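You operate a simulated robot arm through the tools that you are given. There is no shell and no other tool.

Carry out the task below with a simulated robot arm. There is one attempt and no reset: what you move stays moved.

Task
Glue the teal sheet on the board in the frame and leave it under the weight.
Fine: blue brush and glue pot; brush back, lid on. Set down upright: blue brush. A coat counts when it lies all over at full strength: go over it till it gets no stronger.

Only the result counts: the job must be done as asked and must still hold three seconds after the hand-in. Knocking over, shifting, dropping, spilling or breaking anything else fails it. A push-on lid holds only when it is set on centred and level and pressed home; a screw cap is set on level and turned clockwise until tight. Flat cloth is picked up by pressing the open fingertips on it (5 to 10 N) and closing them slowly along it; thin cloth reads only 2 to 8 mm in the jaws.

Robot
A 6-joint arm with a fingered hand, fixed in place. Base frame: the origin is at the foot of the arm, x ahead of it, y to its left, z up; the work surface is at about z = 0.9. Lengths are in m, angles in degrees, forces in N, time in s.
With the tool pointing down near the work surface it reaches from about 0.28 to 0.8 m from the base axis. Its first joint turns from -166.0 to 166.0 degrees. Payload 4 kg.
The TCP is the grasp point between the finger pads, 0.026 m short of the fingertips. In the tool frame z runs along the fingers and y along their closing line. The gripper opens to 0.132 m. The gripper's body begins 0.073 m behind the TCP. The gripper is a hand of 5 fingers: y runs from the thumb to the fingers, the wrist lies at [0, 0, -0.239] in the tool frame, and closing takes about 1.5 s.
Orientation is told as [roll, pitch, yaw] about the base's x, y, z axes, in that order, counted from this pose: with the fingers straight down and closing along the base's y, the tool's x points along the base's -x, its y along +y and its z along -z.

Tools
- The arm moves only by the tool step_arm. Its argument "plan" is a list that holds one entry, the list of rows, each a list of 7 numbers: the turn, a rotation vector about the tool's x, y, z in degrees, then the shift along the tool's x, y, z in m, then the finger opening in m, from 0 to 0.132. In form: [[[wx, wy, wz, dx, dy, dz, fingers], ...]]. A call has 1 to 20 rows; each row shifts and turns the commanded pose from where the row before left it, along the tool's axes as they then stand. Each row takes 0.2 s and may step no farther than 0.05 m and 8.6 degrees from the row before; otherwise, or with a gripper value out of range, the whole call is refused. A pose out of reach is approached as far as the arm can. The call stops where the force on the tool passes 60 N (or 10 N more than at its start, if that is more) or the arm is blocked; 0.2 s more then pass. Each finger travels about 0.045 m/s and halts on what it meets, pressing with about 26 N; the grip force reading is that of the motor and also rises with nothing between the fingers. The clock runs only during rows and for 0.2 s after the last one: add rows that do not move to give the fingers time. The reply holds the time, the measured pose of the TCP, the force on the tool along the base axes, the opening and the grip force, in the units named above and with some noise, with the torque about the TCP (base axes, N m) and any sound that the robot's microphone picked up.
- Cameras (640 x 400 px; columns grow to the right, rows downward): "scene" is fixed at [0.0472, 0.5084, 1.4771]; the picture's right is [-0.51, -0.86, 0.00], its down [-0.58, 0.34, -0.74] and it looks along [0.64, -0.38, -0.67] (base axes); focal length 267 px, centre (320, 200). "wrist" rides on the gripper at [0.085, 0.002, -0.097] in the tool frame; the picture's right is [-0.02, 1.00, 0.00], its down [-0.75, -0.02, -0.66] and it looks along [-0.66, -0.01, 0.75] (tool axes); focal length 270 px, centre (320, 200). There is no depth. A picture from a camera that has moved, and an enlarged one, comes with that camera's place and axes in the base frame and with its lens. The place of the scene camera against the robot may be out by one fixed shift of up to 0.012 m in any direction.
- camera(camera): a new picture of that camera. It takes no simulated time.
- hand_shape(shape): the hand has 5 fingers and takes this shape, open, in about a second: jaw (thumb against the fingers, like two jaws); tri (thumb and two fingers); tip (a fingertip pinch); poke (one finger out to press); point (the index stretched); flat (the hand flat); cup (the hand cupped); fist (a fist). The gripper value then closes the fingers along that shape, each until it touches; the sizes above hold for jaw. It gives what a move gives, with no picture.
- inspect(camera, box): a new picture of the part [left, top, right, bottom] of that camera's present view, enlarged. It takes no simulated time.
- sign_off(): hands the job in; it is judged then, once.

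Places have to be worked out from the pictures, the camera data and where the tool is seen. Open the gripper and draw the arm clear of the work before you hand the job in, unless the task says otherwise.

The tools are called after "Emit:" as name(argument=value, ...) on one line, values as JSON. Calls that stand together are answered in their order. step_arm: Moves the arm, as the interface text tells. Its arguments: {"type":"object","properties":{"plan":{"type":"array"}},"required":["plan"]} The other tools are called the same way: hand_shape (shape) gives the hand a shape; camera (camera) takes a picture; inspect (camera, box) takes an enlarged picture of a part of a camera's view; sign_off () hands the job in.

At the start:

```text
clock: 0.0
eef_pos: [0.4337, 0.1611, 1.255]
tool_rot: [-0.1, 0.0, 0.0]
ft_force: [0.4, 0.3, -0.3]
ft_torque: [0.01, 0.02, -0.04]
width: 0.132
gripper_force: 0.1
shape: jaw
```

scene: 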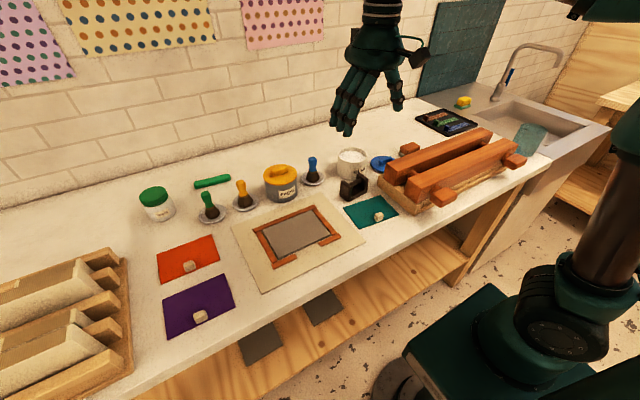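
wrist: 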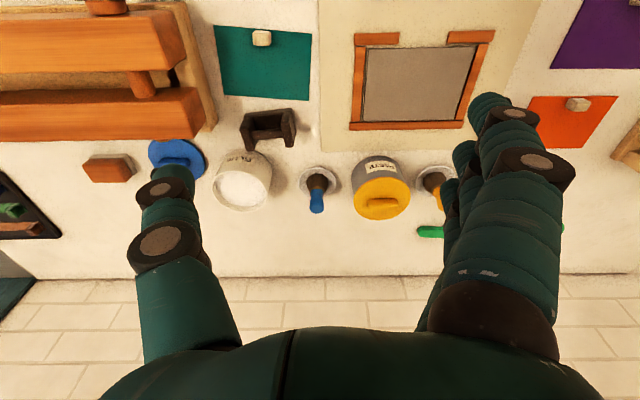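

I start by looking at the scene more closely to identify the pots, brush, sheets, frame and the weight.

Emit:
inspect(camera="scene", box=[120, 130, 360, 280])

Emit:
inspect(camera="scene", box=[300, 80, 540, 230])

Emit:
inspect(camera="wrist", box=[130, 0, 450, 200])

Emit:
inspect(camera="wrist", box=[330, 0, 640, 200])

Emit:
inspect(camera="wrist", box=[0, 0, 320, 200])

```text
2.67 times, centred on (240, 205) of scene
camera zoom: at [0.0472, 0.5084, 1.4771], right [-0.51, -0.86, 0.0], down [-0.58, 0.34, -0.74], along [0.64, -0.38, -0.67], focal length 712 px, centre (533, 187)
```

zoom: 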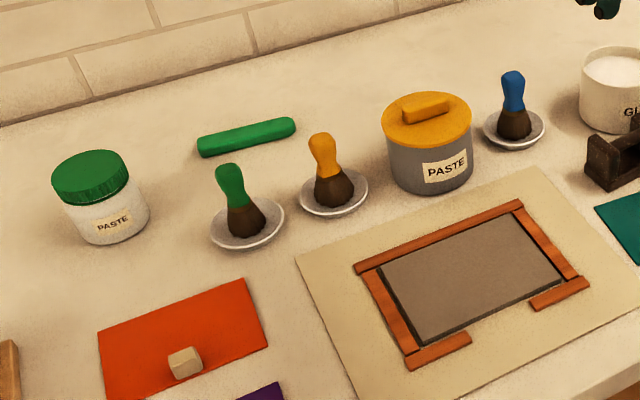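

```text
2.67 times, centred on (420, 155) of scene
camera zoom: at [0.0472, 0.5084, 1.4771], right [-0.51, -0.86, 0.0], down [-0.58, 0.34, -0.74], along [0.64, -0.38, -0.67], focal length 712 px, centre (53, 320)
```

zoom: 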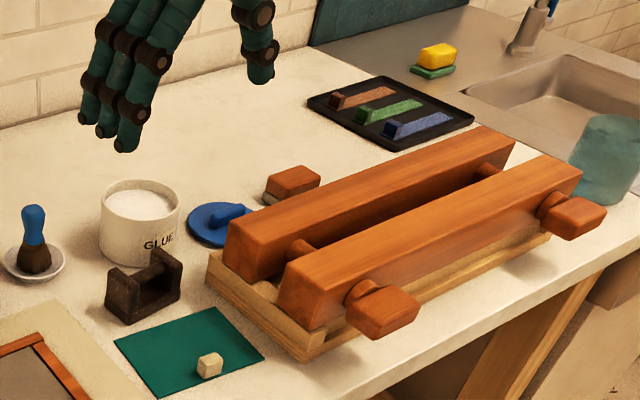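

```text
2.00 times, centred on (290, 100) of wrist
camera zoom: at [0.3483, 0.1645, 1.3523], right [0.02, 1.0, 0.0], down [0.75, -0.01, 0.66], along [0.66, -0.01, -0.75], focal length 541 px, centre (380, 400)
```

zoom: 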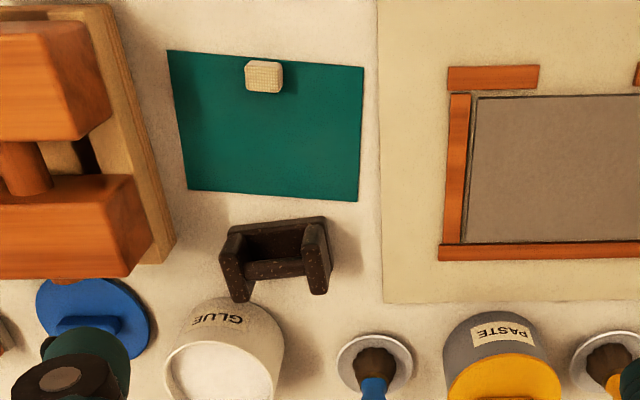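

```text
2.00 times, centred on (485, 100) of wrist
camera zoom: at [0.3483, 0.1645, 1.3523], right [0.02, 1.0, 0.0], down [0.75, -0.01, 0.66], along [0.66, -0.01, -0.75], focal length 541 px, centre (-10, 400)
```

zoom: 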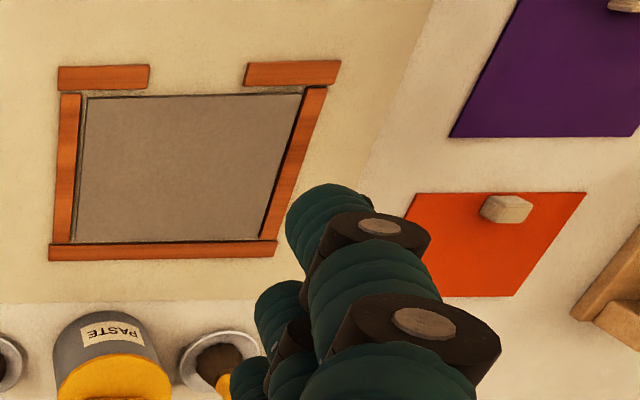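

```text
2.00 times, centred on (160, 100) of wrist
camera zoom: at [0.3483, 0.1645, 1.3523], right [0.02, 1.0, 0.0], down [0.75, -0.01, 0.66], along [0.66, -0.01, -0.75], focal length 541 px, centre (640, 400)
```

zoom: 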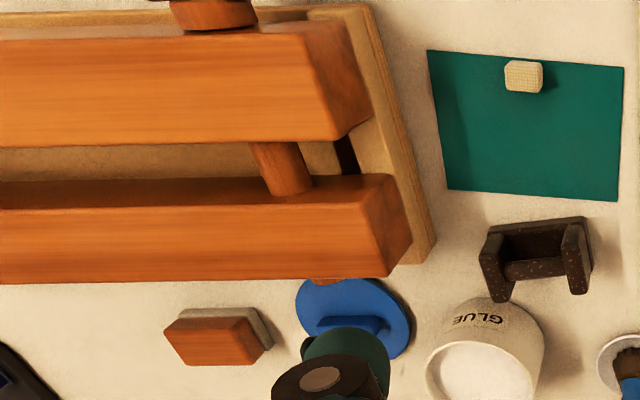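

The glue pot (white, labelled GLUE) stands open with its blue lid beside it; the dark block with a crossbar looks like the weight, and the grey board lies in the orange frame. I move the hand down and forward a bit for a closer wrist view of the brush and pot.

Emit:
step_arm(plan=[[[0, 0, 0, -0.03, -0.02, 0.04, 0.132], [0, 0, 0, -0.03, -0.02, 0.04, 0.132], [0, 0, 0, 0, -0.02, 0.03, 0.132]]])

Emit:
camera(camera="wrist")

Emit:
camera(camera="scene")

```text
refused: row 1 steps farther than a row can; nothing moved
```

```text
taken
camera wrist: at [0.3483, 0.1645, 1.3523], right [0.02, 1.0, 0.0], down [0.75, -0.01, 0.66], along [0.66, -0.01, -0.75], focal length 270 px, centre (320, 200)
```

wrist: 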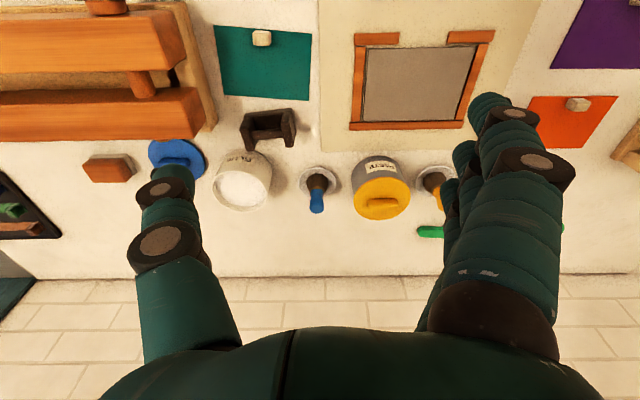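

```text
taken
```

scene: 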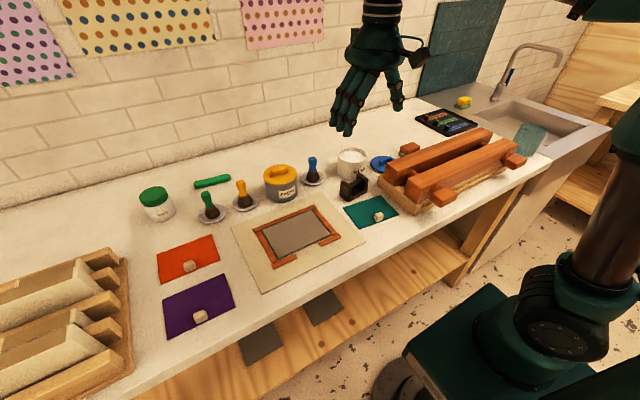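

The step was slightly over the limit; I use smaller steps.

Emit:
step_arm(plan=[[[0, 0, 0, -0.02, -0.012, 0.035, 0.132], [0, 0, 0, -0.02, -0.012, 0.035, 0.132], [0, 0, 0, -0.02, -0.012, 0.03, 0.132]]])

Emit:
camera(camera="wrist")

Emit:
camera(camera="scene")

```text
clock: 0.8
eef_pos: [0.4934, 0.1255, 1.1552]
tool_rot: [0.0, -0.1, 0.1]
ft_force: [0.0, 0.1, -1.0]
ft_torque: [0.03, 0.01, -0.01]
width: 0.132
gripper_force: 0.0
shape: jaw
```

```text
taken
camera wrist: at [0.4076, 0.1285, 1.2529], right [0.02, 1.0, 0.0], down [0.75, -0.01, 0.66], along [0.66, -0.01, -0.75], focal length 270 px, centre (320, 200)
```

wrist: 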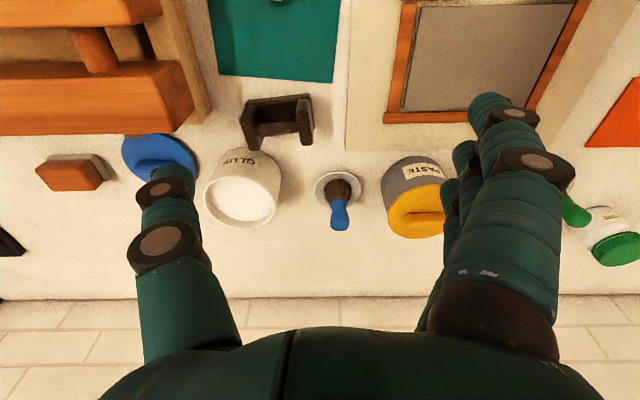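

```text
taken
```

scene: 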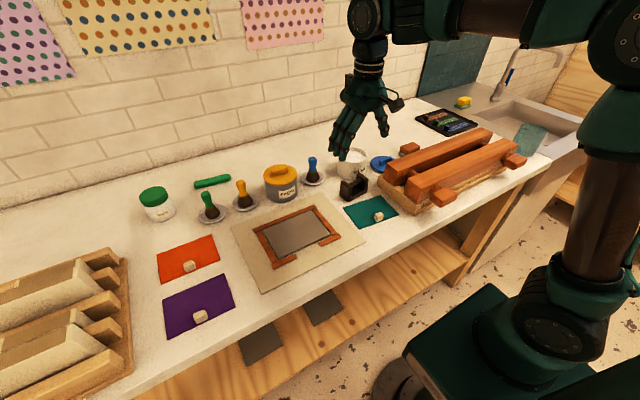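

Emit:
inspect(camera="wrist", box=[190, 130, 380, 250])

Emit:
inspect(camera="wrist", box=[200, 60, 360, 160])

Emit:
inspect(camera="wrist", box=[20, 110, 220, 235])

Emit:
inspect(camera="scene", box=[270, 130, 430, 230])

```text
3.33 times, centred on (285, 190) of wrist
camera zoom: at [0.4076, 0.1285, 1.2529], right [0.02, 1.0, 0.0], down [0.75, -0.01, 0.66], along [0.66, -0.01, -0.75], focal length 901 px, centre (437, 233)
```

zoom: 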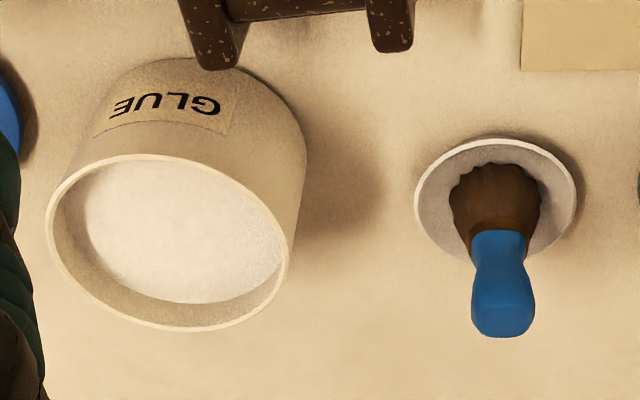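

```text
4.00 times, centred on (280, 110) of wrist
camera zoom: at [0.4076, 0.1285, 1.2529], right [0.02, 1.0, 0.0], down [0.75, -0.01, 0.66], along [0.66, -0.01, -0.75], focal length 1081 px, centre (480, 560)
```

zoom: 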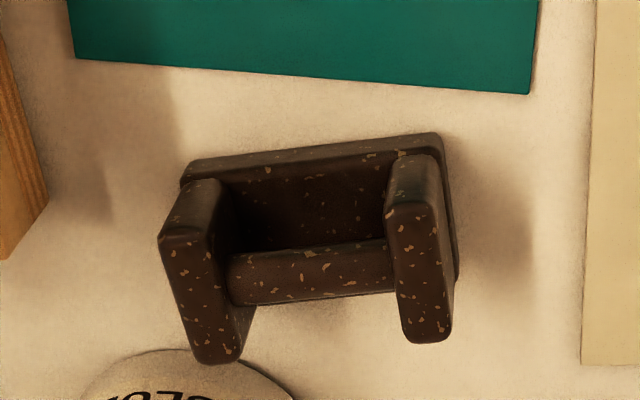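

```text
3.20 times, centred on (120, 172) of wrist
camera zoom: at [0.4076, 0.1285, 1.2529], right [0.02, 1.0, 0.0], down [0.75, -0.01, 0.66], along [0.66, -0.01, -0.75], focal length 865 px, centre (960, 288)
```

zoom: 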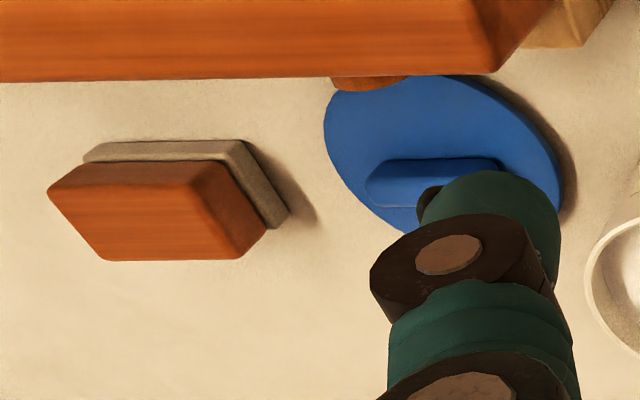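

```text
4.00 times, centred on (350, 180) of scene
camera zoom: at [0.0472, 0.5084, 1.4771], right [-0.51, -0.86, 0.0], down [-0.58, 0.34, -0.74], along [0.64, -0.38, -0.67], focal length 1068 px, centre (200, 280)
```

zoom: 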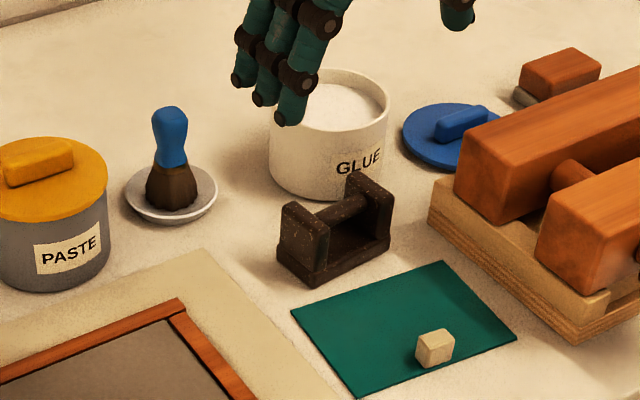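

The weight is a small plate with two posts and a crossbar, and the blue lid has a ridge handle. Before grasping, I check the hand's shapes (tri, tip) at this safe height to see which suits the brush, rod and ridge.

Emit:
inspect(camera="scene", box=[300, 50, 460, 170])

Emit:
hand_shape(shape="tri")

Emit:
camera(camera="wrist")

Emit:
inspect(camera="scene", box=[300, 50, 460, 170])

Emit:
hand_shape(shape="tip")

Emit:
camera(camera="wrist")

Emit:
inspect(camera="scene", box=[300, 50, 460, 170])

```text
3.33 times, centred on (380, 110) of scene
camera zoom: at [0.0472, 0.5084, 1.4771], right [-0.51, -0.86, 0.0], down [-0.58, 0.34, -0.74], along [0.64, -0.38, -0.67], focal length 890 px, centre (120, 500)
```

zoom: 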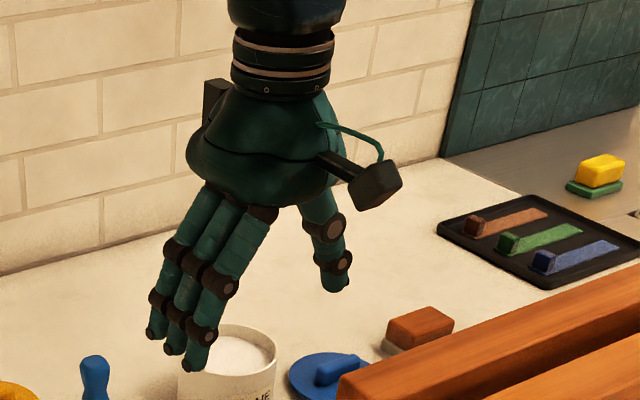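

```text
clock: 1.7
eef_pos: [0.4928, 0.1259, 1.1581]
tool_rot: [-0.1, 0.0, 0.0]
ft_force: [0.0, 0.8, 0.5]
ft_torque: [0.04, 0.0, -0.01]
width: 0.1318
gripper_force: 0.1
shape: tri
```

```text
taken
camera wrist: at [0.4076, 0.1287, 1.2532], right [0.02, 1.0, 0.0], down [0.75, -0.01, 0.66], along [0.66, -0.01, -0.75], focal length 270 px, centre (320, 200)
```

wrist: 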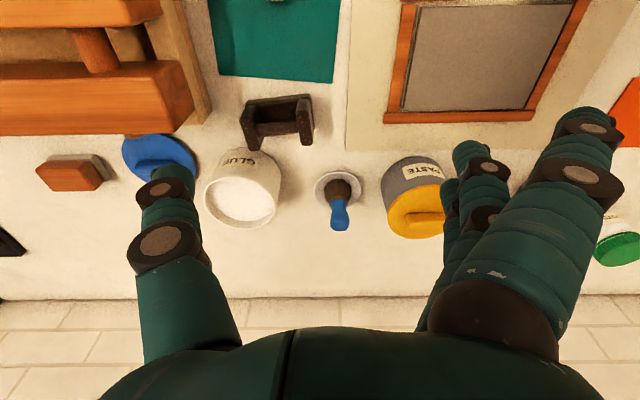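

```text
3.33 times, centred on (380, 110) of scene
camera zoom: at [0.0472, 0.5084, 1.4771], right [-0.51, -0.86, 0.0], down [-0.58, 0.34, -0.74], along [0.64, -0.38, -0.67], focal length 890 px, centre (120, 500)
```

zoom: 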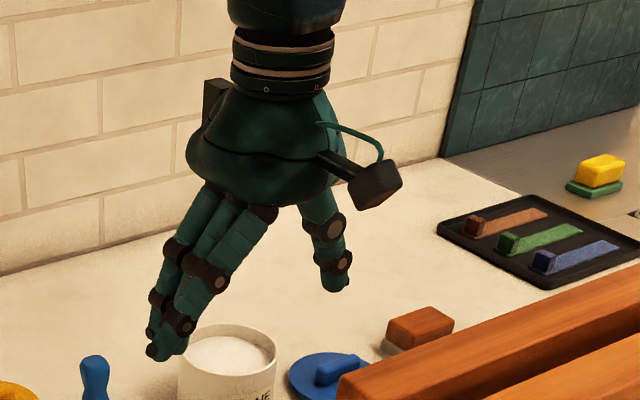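

```text
clock: 2.6
eef_pos: [0.4925, 0.126, 1.1577]
tool_rot: [-0.1, 0.0, 0.0]
ft_force: [0.0, 0.3, -0.4]
ft_torque: [-0.01, 0.0, 0.01]
width: 0.1316
gripper_force: 0.1
shape: tip
```

```text
taken
camera wrist: at [0.4076, 0.1287, 1.2532], right [0.02, 1.0, 0.0], down [0.75, -0.01, 0.66], along [0.66, -0.01, -0.75], focal length 270 px, centre (320, 200)
```

wrist: 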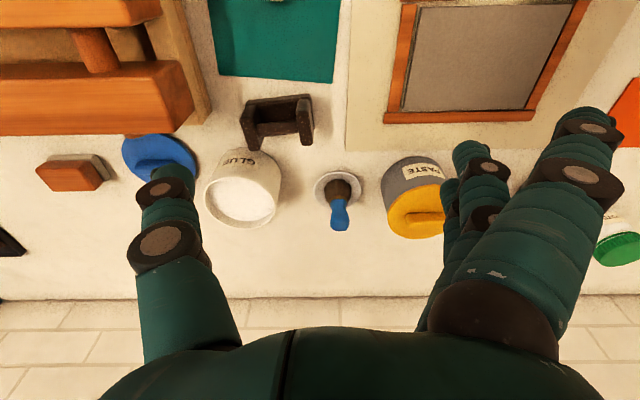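

```text
3.33 times, centred on (380, 110) of scene
camera zoom: at [0.0472, 0.5084, 1.4771], right [-0.51, -0.86, 0.0], down [-0.58, 0.34, -0.74], along [0.64, -0.38, -0.67], focal length 890 px, centre (120, 500)
```

zoom: 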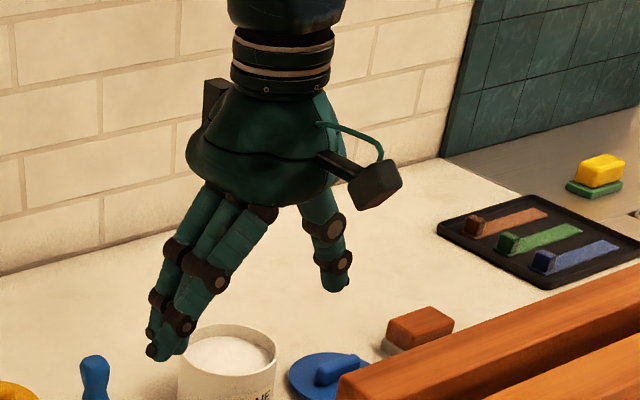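

I close the fingers part-way in tip and tri shape here in the air to see which fingers meet the thumb and how wide they are.

Emit:
step_arm(plan=[[[0, 0, 0, 0, 0, 0, 0.03], [0, 0, 0, 0, 0, 0, 0.03], [0, 0, 0, 0, 0, 0, 0.03], [0, 0, 0, 0, 0, 0, 0.03], [0, 0, 0, 0, 0, 0, 0.03], [0, 0, 0, 0, 0, 0, 0.03], [0, 0, 0, 0, 0, 0, 0.03]]])

Emit:
camera(camera="wrist")

Emit:
inspect(camera="scene", box=[300, 50, 460, 170])

Emit:
hand_shape(shape="tri")

Emit:
step_arm(plan=[[[0, 0, 0, 0, 0, 0, 0.03], [0, 0, 0, 0, 0, 0, 0.03], [0, 0, 0, 0, 0, 0, 0.03], [0, 0, 0, 0, 0, 0, 0.03], [0, 0, 0, 0, 0, 0, 0.03], [0, 0, 0, 0, 0, 0, 0.03], [0, 0, 0, 0, 0, 0, 0.03]]])

Emit:
camera(camera="wrist")

Emit:
inspect(camera="scene", box=[300, 50, 460, 170])

Emit:
hand_shape(shape="jaw")

Emit:
step_arm(plan=[[[0, 0, 0, 0, 0, 0, 0.03], [0, 0, 0, 0, 0, 0, 0.03], [0, 0, 0, 0, 0, 0, 0.03], [0, 0, 0, 0, 0, 0, 0.03], [0, 0, 0, 0, 0, 0, 0.03], [0, 0, 0, 0, 0, 0, 0.03], [0, 0, 0, 0, 0, 0, 0.03]]])

Emit:
camera(camera="wrist")

Emit:
inspect(camera="scene", box=[300, 50, 460, 170])

```text
clock: 4.2
eef_pos: [0.493, 0.1255, 1.157]
tool_rot: [-0.1, 0.1, -0.1]
ft_force: [0.8, 0.1, 0.3]
ft_torque: [-0.01, 0.0, 0.04]
width: 0.0305
gripper_force: 0.0
shape: tip
```

```text
taken
camera wrist: at [0.4077, 0.1286, 1.253], right [0.02, 1.0, 0.0], down [0.75, -0.01, 0.66], along [0.66, -0.01, -0.75], focal length 270 px, centre (320, 200)
```

wrist: 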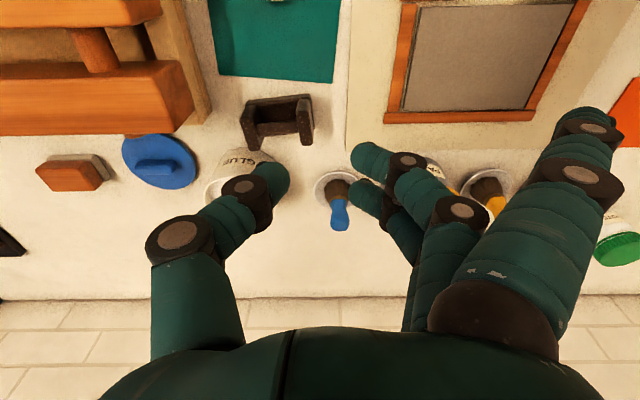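

```text
3.33 times, centred on (380, 110) of scene
camera zoom: at [0.0472, 0.5084, 1.4771], right [-0.51, -0.86, 0.0], down [-0.58, 0.34, -0.74], along [0.64, -0.38, -0.67], focal length 890 px, centre (120, 500)
```

zoom: 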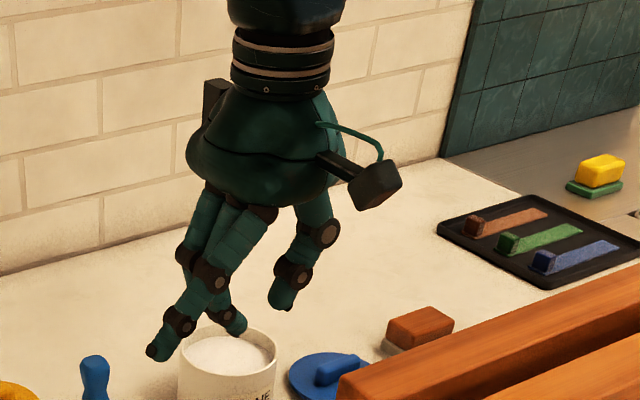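

```text
clock: 5.1
eef_pos: [0.4936, 0.1247, 1.1572]
tool_rot: [-0.1, 0.0, 0.0]
ft_force: [0.0, -0.7, -0.7]
ft_torque: [0.0, 0.03, 0.02]
width: 0.1318
gripper_force: 0.0
shape: tri
```

```text
clock: 6.7
eef_pos: [0.4937, 0.1252, 1.1575]
tool_rot: [-0.1, 0.0, 0.0]
ft_force: [-0.3, 0.1, 1.0]
ft_torque: [-0.02, 0.0, -0.06]
width: 0.0306
gripper_force: 0.1
shape: tri
```

```text
taken
camera wrist: at [0.4077, 0.1286, 1.2531], right [0.02, 1.0, 0.0], down [0.75, -0.01, 0.66], along [0.66, -0.01, -0.75], focal length 270 px, centre (320, 200)
```

wrist: 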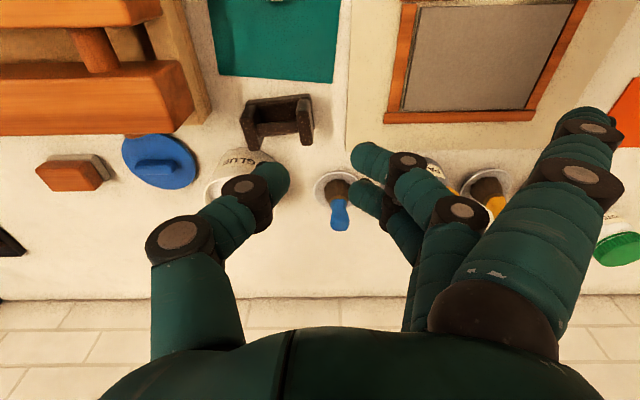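

```text
3.33 times, centred on (380, 110) of scene
camera zoom: at [0.0472, 0.5084, 1.4771], right [-0.51, -0.86, 0.0], down [-0.58, 0.34, -0.74], along [0.64, -0.38, -0.67], focal length 890 px, centre (120, 500)
```

zoom: 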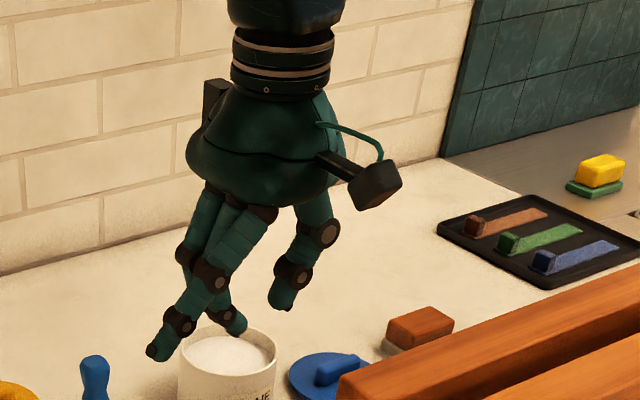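

```text
clock: 7.6
eef_pos: [0.4932, 0.1254, 1.1574]
tool_rot: [-0.2, 0.0, 0.0]
ft_force: [0.2, -0.3, 0.6]
ft_torque: [0.03, 0.03, 0.02]
width: 0.132
gripper_force: 0.1
shape: jaw
```

```text
clock: 9.2
eef_pos: [0.4926, 0.1257, 1.1571]
tool_rot: [-0.1, 0.0, 0.0]
ft_force: [-0.2, -0.9, -0.6]
ft_torque: [-0.01, 0.01, 0.0]
width: 0.0309
gripper_force: 0.1
shape: jaw
```

```text
taken
camera wrist: at [0.4077, 0.1286, 1.253], right [0.02, 1.0, 0.0], down [0.75, -0.01, 0.66], along [0.66, -0.01, -0.75], focal length 270 px, centre (320, 200)
```

wrist: 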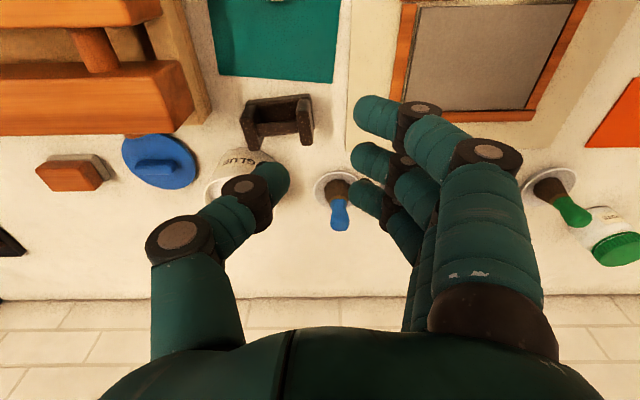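

```text
3.33 times, centred on (380, 110) of scene
camera zoom: at [0.0472, 0.5084, 1.4771], right [-0.51, -0.86, 0.0], down [-0.58, 0.34, -0.74], along [0.64, -0.38, -0.67], focal length 890 px, centre (120, 500)
```

zoom: 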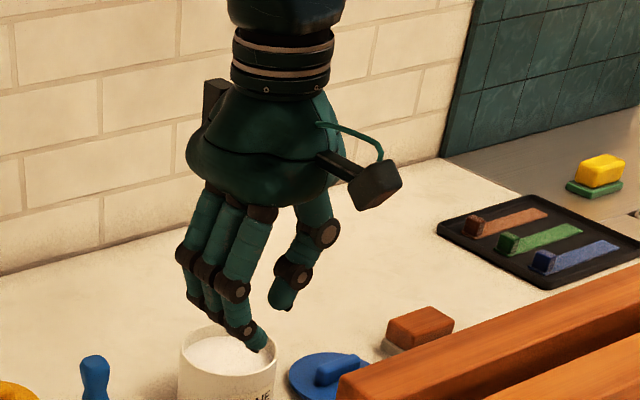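

Jaw uses three fingers against the thumb. Next I set the opening to 0.06 and go over towards the brush at z≈1.06 (brush estimated at x≈0.69, y≈0.153, top z≈0.985) to measure it from close by.

Emit:
step_arm(plan=[[[0, 0, 0, -0.04, 0.01, 0, 0.06], [0, 0, 0, -0.04, 0.01, 0.01, 0.06], [0, 0, 0, -0.04, 0.007, 0.025, 0.06], [0, 0, 0, 0, 0, 0.04, 0.06], [0, 0, 0, 0, 0, 0.02, 0.06]]])

Emit:
camera(camera="wrist")

Emit:
camera(camera="scene")

```text
clock: 10.4
eef_pos: [0.6135, 0.1522, 1.0619]
tool_rot: [0.0, -0.1, -0.1]
ft_force: [0.4, 0.1, 0.8]
ft_torque: [-0.02, 0.01, 0.02]
width: 0.0592
gripper_force: 0.0
shape: jaw
```

```text
taken
camera wrist: at [0.5287, 0.1553, 1.1569], right [0.02, 1.0, 0.0], down [0.75, -0.01, 0.66], along [0.66, -0.01, -0.75], focal length 270 px, centre (320, 200)
```

wrist: 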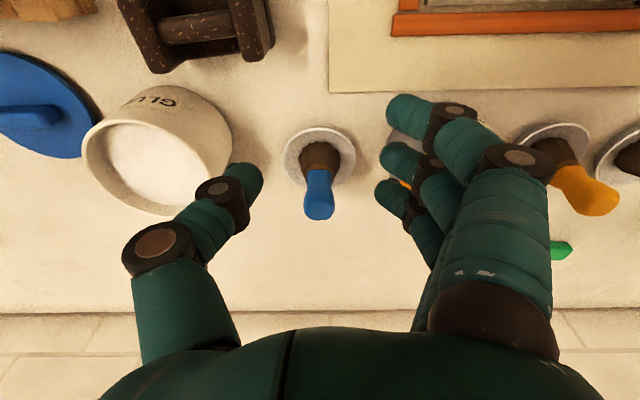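

```text
taken
```

scene: 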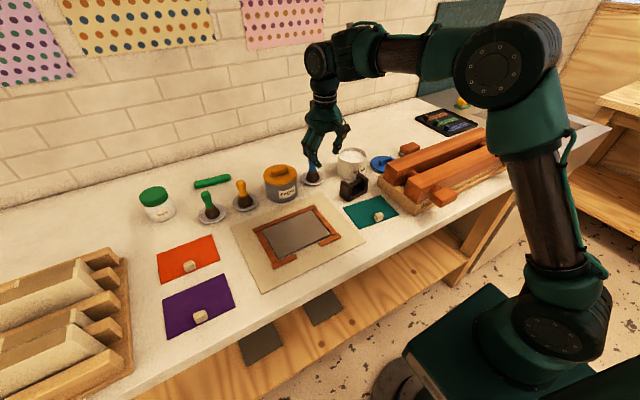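

Emit:
inspect(camera="wrist", box=[240, 110, 400, 230])

Emit:
inspect(camera="wrist", box=[0, 0, 320, 220])

Emit:
inspect(camera="scene", box=[240, 80, 420, 220])

```text
3.33 times, centred on (320, 170) of wrist
camera zoom: at [0.5287, 0.1553, 1.1569], right [0.02, 1.0, 0.0], down [0.75, -0.01, 0.66], along [0.66, -0.01, -0.75], focal length 901 px, centre (320, 300)
```

zoom: 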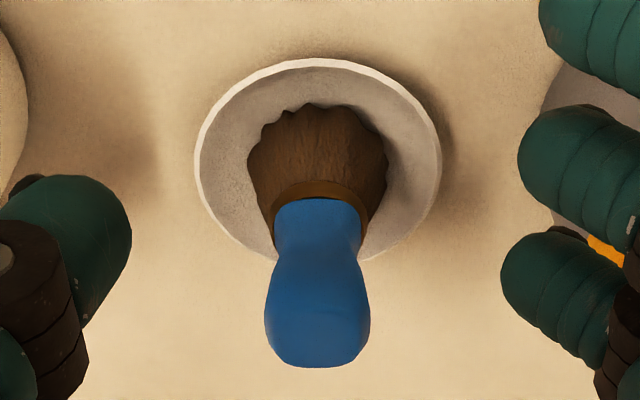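

```text
1.82 times, centred on (160, 110) of wrist
camera zoom: at [0.5287, 0.1553, 1.1569], right [0.02, 1.0, 0.0], down [0.75, -0.01, 0.66], along [0.66, -0.01, -0.75], focal length 491 px, centre (611, 364)
```

zoom: 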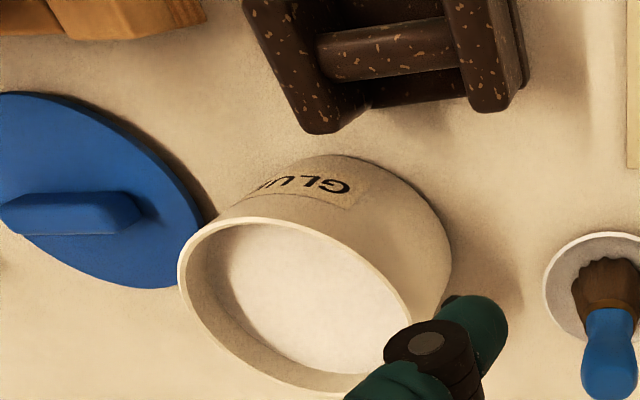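

```text
2.86 times, centred on (330, 150) of scene
camera zoom: at [0.0472, 0.5084, 1.4771], right [-0.51, -0.86, 0.0], down [-0.58, 0.34, -0.74], along [0.64, -0.38, -0.67], focal length 763 px, centre (291, 343)
```

zoom: 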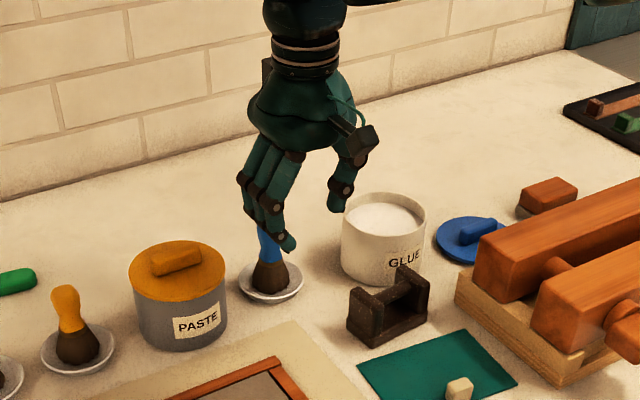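

The brush axis works out near (0.690, 0.152), handle waist at z≈0.965 and top ≈0.993; the paste pot edge is about 0.07 m to its left. I move above it with the opening narrowed to 0.05 and check again.

Emit:
step_arm(plan=[[[0, 0, 0, -0.04, 0, 0, 0.05], [0, 0, 0, -0.0365, 0, 0, 0.05], [0, 0, 0, 0, 0, 0.02, 0.05], [0, 0, 0, 0, 0, 0.01, 0.05]]])

Emit:
camera(camera="wrist")

Emit:
inspect(camera="scene", box=[240, 80, 420, 220])

```text
clock: 11.4
eef_pos: [0.6919, 0.1532, 1.0308]
tool_rot: [-0.2, 0.0, 0.0]
ft_force: [0.8, 0.6, 0.4]
ft_torque: [0.02, 0.02, -0.01]
width: 0.0508
gripper_force: 0.0
shape: jaw
```

```text
taken
camera wrist: at [0.6057, 0.1555, 1.127], right [0.02, 1.0, 0.0], down [0.75, -0.01, 0.66], along [0.66, -0.01, -0.75], focal length 270 px, centre (320, 200)
```

wrist: 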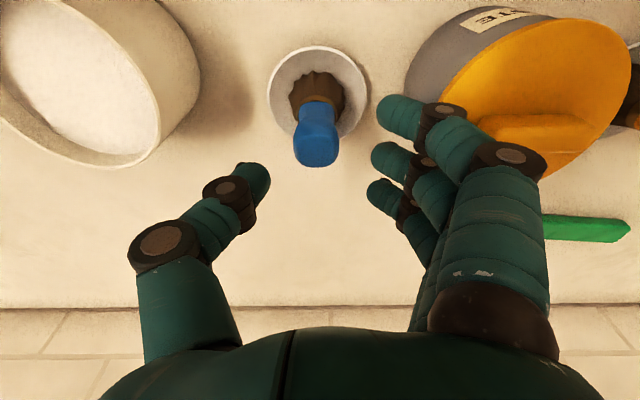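

```text
2.86 times, centred on (330, 150) of scene
camera zoom: at [0.0472, 0.5084, 1.4771], right [-0.51, -0.86, 0.0], down [-0.58, 0.34, -0.74], along [0.64, -0.38, -0.67], focal length 763 px, centre (291, 343)
```

zoom: 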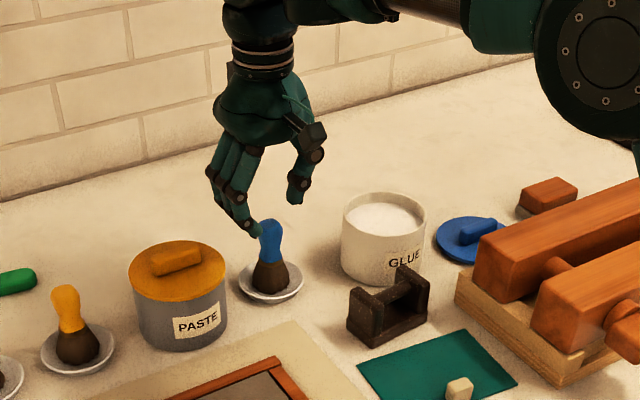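

The brush sits centred between thumb and fingers in y, about 3 mm nearer to the base than the TCP. I correct and go down to z≈0.967, leaving the opening at 0.05.

Emit:
step_arm(plan=[[[0, 0, 0, 0.003, -0.001, 0.02, 0.05], [0, 0, 0, 0, 0, 0.025, 0.05], [0, 0, 0, 0, 0, 0.018, 0.05], [0, 0, 0, 0, 0, 0, 0.05]]])

Emit:
camera(camera="wrist")

Emit:
inspect(camera="scene", box=[240, 80, 420, 220])

```text
clock: 12.4
eef_pos: [0.687, 0.1515, 0.9686]
tool_rot: [-0.1, 0.1, 0.0]
ft_force: [0.0, -0.2, -0.6]
ft_torque: [0.01, 0.01, -0.02]
width: 0.0507
gripper_force: 0.0
shape: jaw
```

```text
taken
camera wrist: at [0.6022, 0.1541, 1.064], right [0.02, 1.0, 0.0], down [0.75, -0.01, 0.66], along [0.66, -0.01, -0.75], focal length 270 px, centre (320, 200)
```

wrist: 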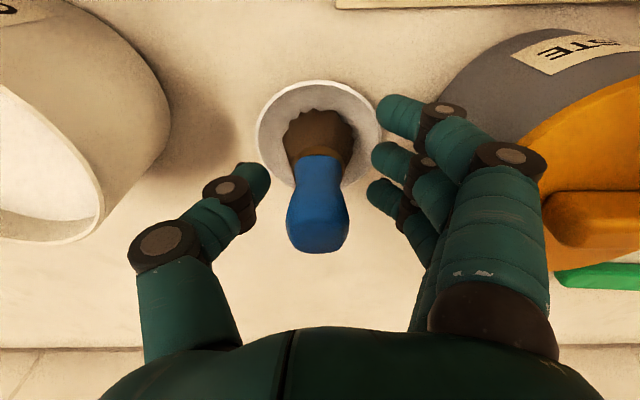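

```text
2.86 times, centred on (330, 150) of scene
camera zoom: at [0.0472, 0.5084, 1.4771], right [-0.51, -0.86, 0.0], down [-0.58, 0.34, -0.74], along [0.64, -0.38, -0.67], focal length 763 px, centre (291, 343)
```

zoom: 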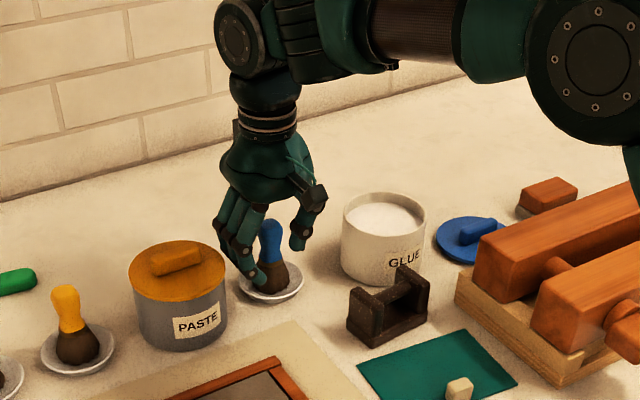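

The handle lies in the middle of the grip. I close slowly onto it.

Emit:
step_arm(plan=[[[0, 0, 0, 0, 0, 0, 0.04], [0, 0, 0, 0, 0, 0, 0.03], [0, 0, 0, 0, 0, 0, 0.02], [0, 0, 0, 0, 0, 0, 0.01], [0, 0, 0, 0, 0, 0, 0.0], [0, 0, 0, 0, 0, 0, 0.0], [0, 0, 0, 0, 0, 0, 0.0], [0, 0, 0, 0, 0, 0, 0.0]]])

Emit:
camera(camera="wrist")

Emit:
inspect(camera="scene", box=[240, 80, 420, 220])

```text
clock: 14.2
eef_pos: [0.6877, 0.1504, 0.9697]
tool_rot: [0.0, -0.2, 0.0]
ft_force: [-0.9, -2.8, 26.9]
ft_torque: [0.33, 0.0, -0.01]
width: 0.016
gripper_force: 25.9
shape: jaw
```

```text
taken
camera wrist: at [0.602, 0.154, 1.0656], right [0.02, 1.0, 0.0], down [0.75, -0.02, 0.66], along [0.66, -0.01, -0.75], focal length 270 px, centre (320, 200)
```

wrist: 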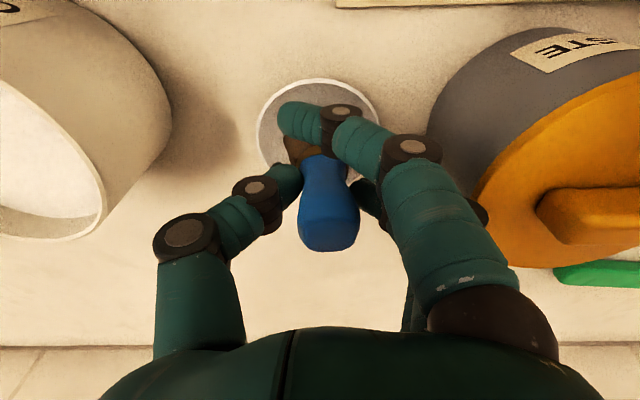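

```text
2.86 times, centred on (330, 150) of scene
camera zoom: at [0.0472, 0.5084, 1.4771], right [-0.51, -0.86, 0.0], down [-0.58, 0.34, -0.74], along [0.64, -0.38, -0.67], focal length 763 px, centre (291, 343)
```

zoom: 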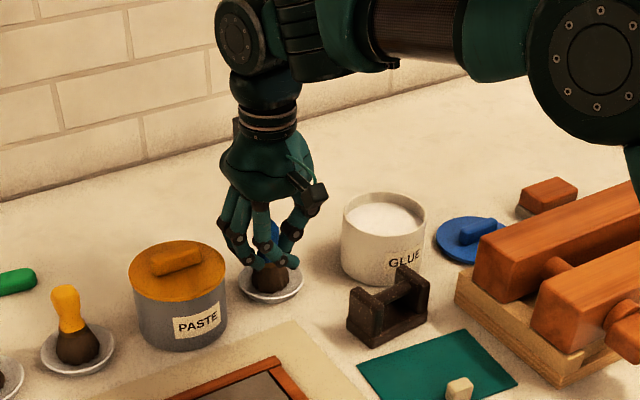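

The grip holds (25.9 N at 0.016 m), with the brush pressed into its dish, so I lift it straight up.

Emit:
step_arm(plan=[[[0, 0, 0, 0, 0, -0.003, 0.0], [0, 0, 0, 0, 0, -0.007, 0.0], [0, 0, 0, 0, 0, -0.02, 0.0], [0, 0, 0, 0, 0, -0.04, 0.0], [0, 0, 0, 0, 0, -0.02, 0.0]]])

Emit:
camera(camera="wrist")

Emit:
inspect(camera="scene", box=[240, 80, 420, 220])

```text
clock: 15.4
eef_pos: [0.6862, 0.1509, 1.0594]
tool_rot: [-0.1, 0.1, 0.0]
ft_force: [1.1, -0.4, -0.7]
ft_torque: [-0.04, -0.02, 0.0]
width: 0.0138
gripper_force: 26.3
shape: jaw
```

```text
taken
camera wrist: at [0.6016, 0.1541, 1.1549], right [0.02, 1.0, 0.0], down [0.75, -0.01, 0.66], along [0.66, -0.01, -0.75], focal length 270 px, centre (320, 200)
```

wrist: 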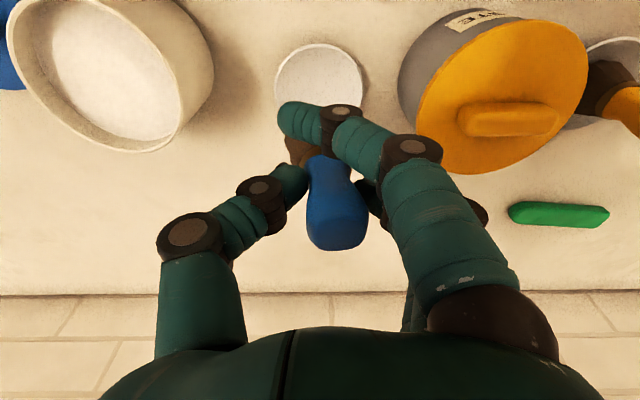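

```text
2.86 times, centred on (330, 150) of scene
camera zoom: at [0.0472, 0.5084, 1.4771], right [-0.51, -0.86, 0.0], down [-0.58, 0.34, -0.74], along [0.64, -0.38, -0.67], focal length 763 px, centre (291, 343)
```

zoom: 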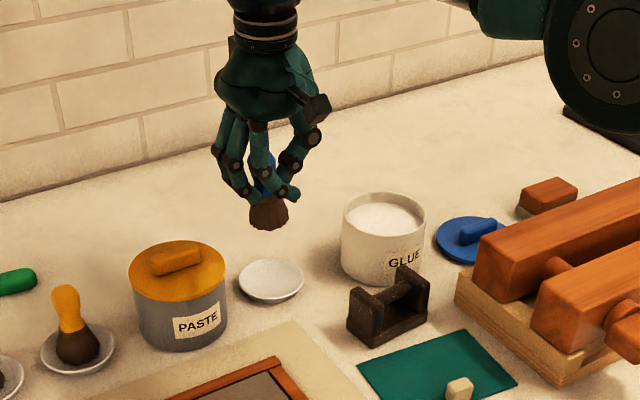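

Brush is off its dish. It looks slightly tilted in the fingers; I zoom in to judge how much.

Emit:
inspect(camera="wrist", box=[240, 90, 420, 260])

Emit:
inspect(camera="scene", box=[290, 100, 350, 150])

```text
2.35 times, centred on (330, 175) of wrist
camera zoom: at [0.6016, 0.1541, 1.1549], right [0.02, 1.0, 0.0], down [0.75, -0.01, 0.66], along [0.66, -0.01, -0.75], focal length 636 px, centre (296, 259)
```

zoom: 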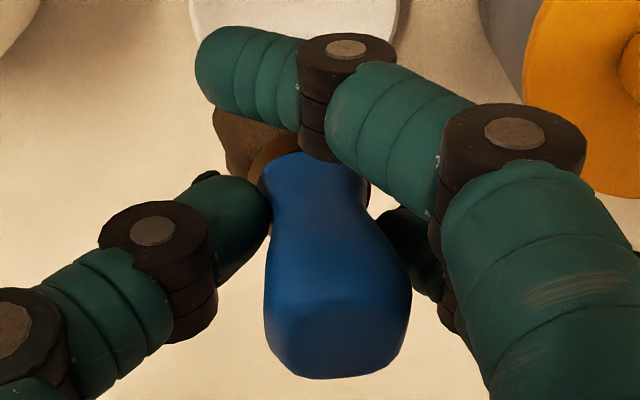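

```text
8.00 times, centred on (320, 125) of scene
camera zoom: at [0.0472, 0.5084, 1.4771], right [-0.51, -0.86, 0.0], down [-0.58, 0.34, -0.74], along [0.64, -0.38, -0.67], focal length 2136 px, centre (320, 800)
```

zoom: 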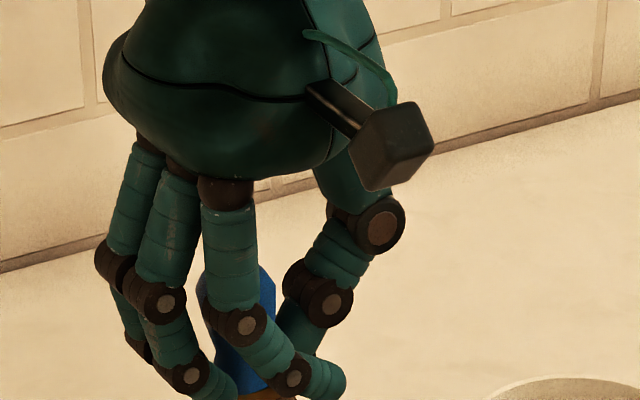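

The brush leans about 8° (top towards +y), so I roll the hand 7° to bring it upright, and move up and to a spot where the wrist camera sees the glue pot clearly.

Emit:
step_arm(plan=[[[-4, 0, 0, 0.018, -0.02, -0.02, 0.0], [-3, 0, 0, 0.018, -0.023, -0.02, 0.0], [0, 0, 0, 0, 0, 0, 0.0]]])

Emit:
camera(camera="wrist")

Emit:
inspect(camera="scene", box=[260, 70, 420, 210])

```text
clock: 16.2
eef_pos: [0.6519, 0.1066, 1.0973]
tool_rot: [7.0, 0.0, -0.1]
ft_force: [-0.5, 0.6, -0.3]
ft_torque: [0.0, 0.0, 0.0]
width: 0.0139
gripper_force: 26.1
shape: jaw
```

```text
taken
camera wrist: at [0.566, 0.098, 1.1922], right [0.02, 0.99, 0.12], down [0.75, -0.1, 0.65], along [0.66, 0.08, -0.75], focal length 270 px, centre (320, 200)
```

wrist: 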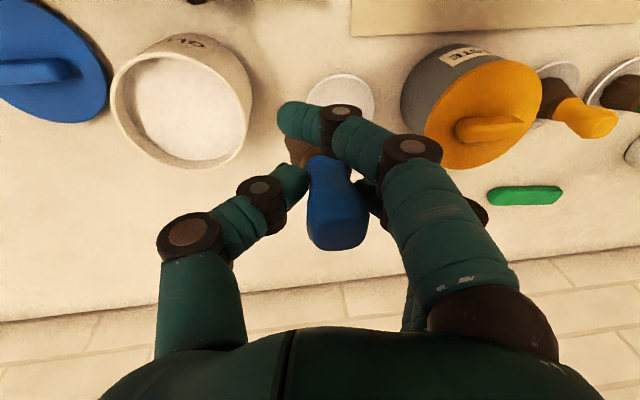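

```text
2.86 times, centred on (340, 140) of scene
camera zoom: at [0.0472, 0.5084, 1.4771], right [-0.51, -0.86, 0.0], down [-0.58, 0.34, -0.74], along [0.64, -0.38, -0.67], focal length 763 px, centre (263, 371)
```

zoom: 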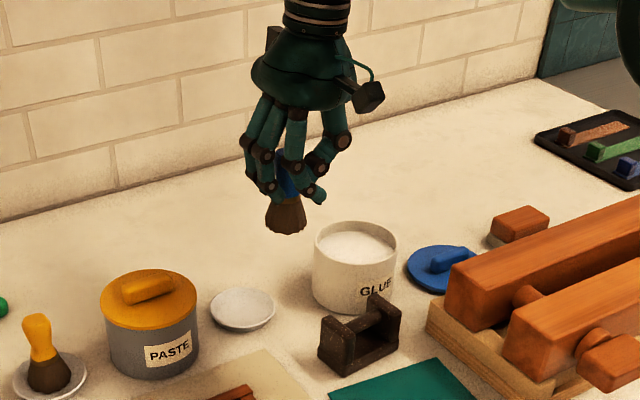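

Emit:
inspect(camera="wrist", box=[80, 10, 280, 190])

Emit:
inspect(camera="wrist", box=[0, 0, 140, 140])

```text
2.22 times, centred on (180, 100) of wrist
camera zoom: at [0.566, 0.098, 1.1922], right [0.02, 0.99, 0.12], down [0.75, -0.1, 0.65], along [0.66, 0.08, -0.75], focal length 601 px, centre (631, 422)
```

zoom: 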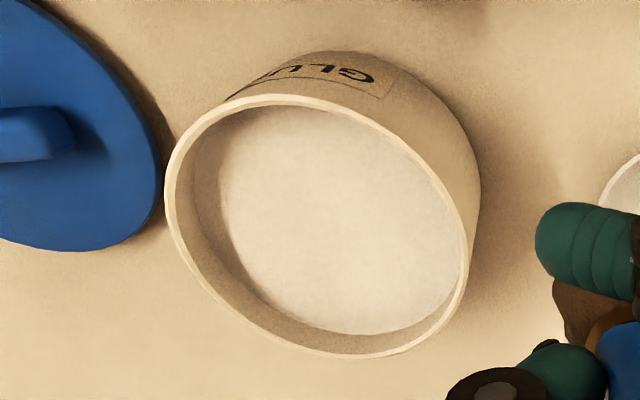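

```text
2.86 times, centred on (70, 70) of wrist
camera zoom: at [0.566, 0.098, 1.1922], right [0.02, 0.99, 0.12], down [0.75, -0.1, 0.65], along [0.66, 0.08, -0.75], focal length 772 px, centre (1034, 571)
```

zoom: 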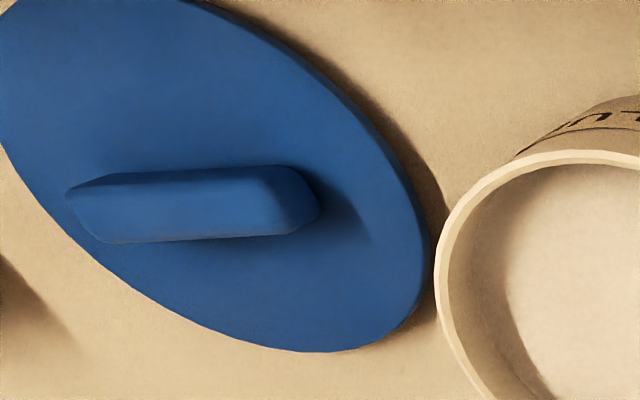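

The pot's rim fits a circle centred near (0.660, 0.013), rim z≈0.974, inner radius ≈0.046, glue surface z≈0.942. I move the brush over the pot's centre at the present height and check before dipping.

Emit:
step_arm(plan=[[[0, 0, 0, -0.003, -0.032, -0.0039, 0.0], [0, 0, 0, -0.003, -0.032, -0.0039, 0.0], [0, 0, 0, -0.002, -0.032, -0.0039, 0.0], [0, 0, 0, 0, 0, 0, 0.0]]])

Emit:
camera(camera="wrist")

Emit:
inspect(camera="scene", box=[270, 70, 430, 210])

```text
clock: 17.2
eef_pos: [0.6551, 0.006, 1.0933]
tool_rot: [6.9, -0.1, -0.1]
ft_force: [-0.3, -0.1, 0.1]
ft_torque: [0.01, 0.03, 0.01]
width: 0.014
gripper_force: 26.2
shape: jaw
out of reach, approached as far as the arm can: row 3
```

```text
taken
camera wrist: at [0.5702, -0.0032, 1.1892], right [0.02, 0.99, 0.12], down [0.75, -0.09, 0.65], along [0.66, 0.08, -0.75], focal length 270 px, centre (320, 200)
```

wrist: 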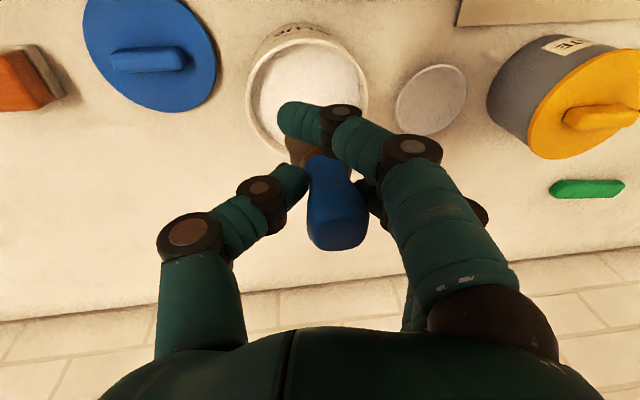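

```text
2.86 times, centred on (350, 140) of scene
camera zoom: at [0.0472, 0.5084, 1.4771], right [-0.51, -0.86, 0.0], down [-0.58, 0.34, -0.74], along [0.64, -0.38, -0.67], focal length 763 px, centre (234, 371)
```

zoom: 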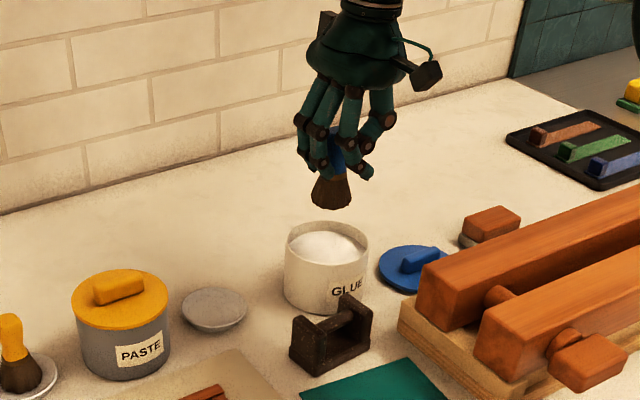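

The brush is over the pot opening with margin all round. I go down about 0.075 first and check clearance of the fingers to the rim.

Emit:
step_arm(plan=[[[0, 0, 0, 0, -0.0037, 0.0298, 0.0], [0, 0, 0, 0, -0.0037, 0.0298, 0.0], [0, 0, 0, 0, -0.0018, 0.0149, 0.0], [0, 0, 0, 0, 0, 0, 0.0]]])

Emit:
camera(camera="wrist")

Emit:
inspect(camera="scene", box=[290, 90, 410, 195])

```text
clock: 18.2
eef_pos: [0.6564, 0.0053, 1.0229]
tool_rot: [6.9, -0.4, 0.1]
ft_force: [-5.9, -5.2, 44.0]
ft_torque: [0.22, 0.17, 0.05]
width: 0.0159
gripper_force: 25.8
shape: jaw
```

```text
taken
camera wrist: at [0.5695, -0.004, 1.1173], right [0.02, 0.99, 0.12], down [0.75, -0.09, 0.66], along [0.66, 0.08, -0.74], focal length 270 px, centre (320, 200)
```

wrist: 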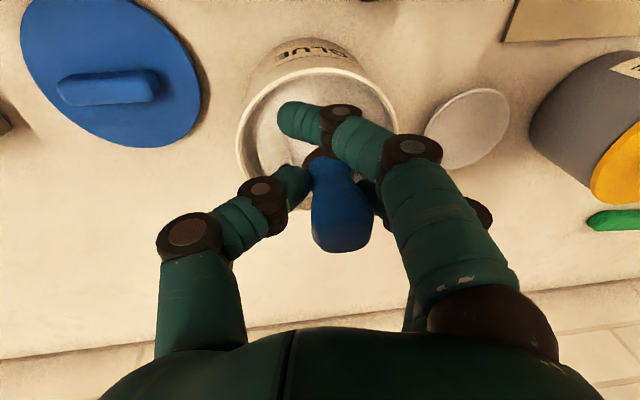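

```text
3.81 times, centred on (350, 142) of scene
camera zoom: at [0.0472, 0.5084, 1.4771], right [-0.51, -0.86, 0.0], down [-0.58, 0.34, -0.74], along [0.64, -0.38, -0.67], focal length 1017 px, centre (206, 419)
```

zoom: 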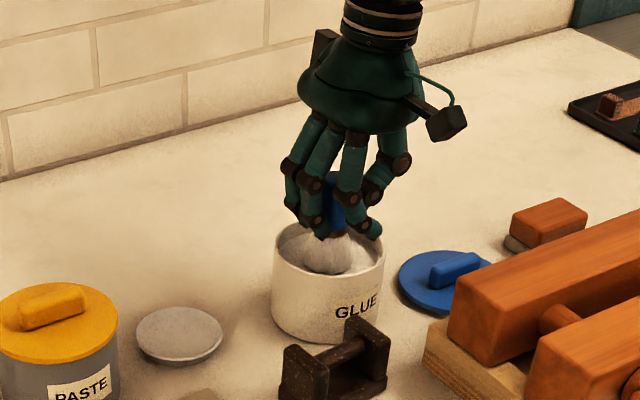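

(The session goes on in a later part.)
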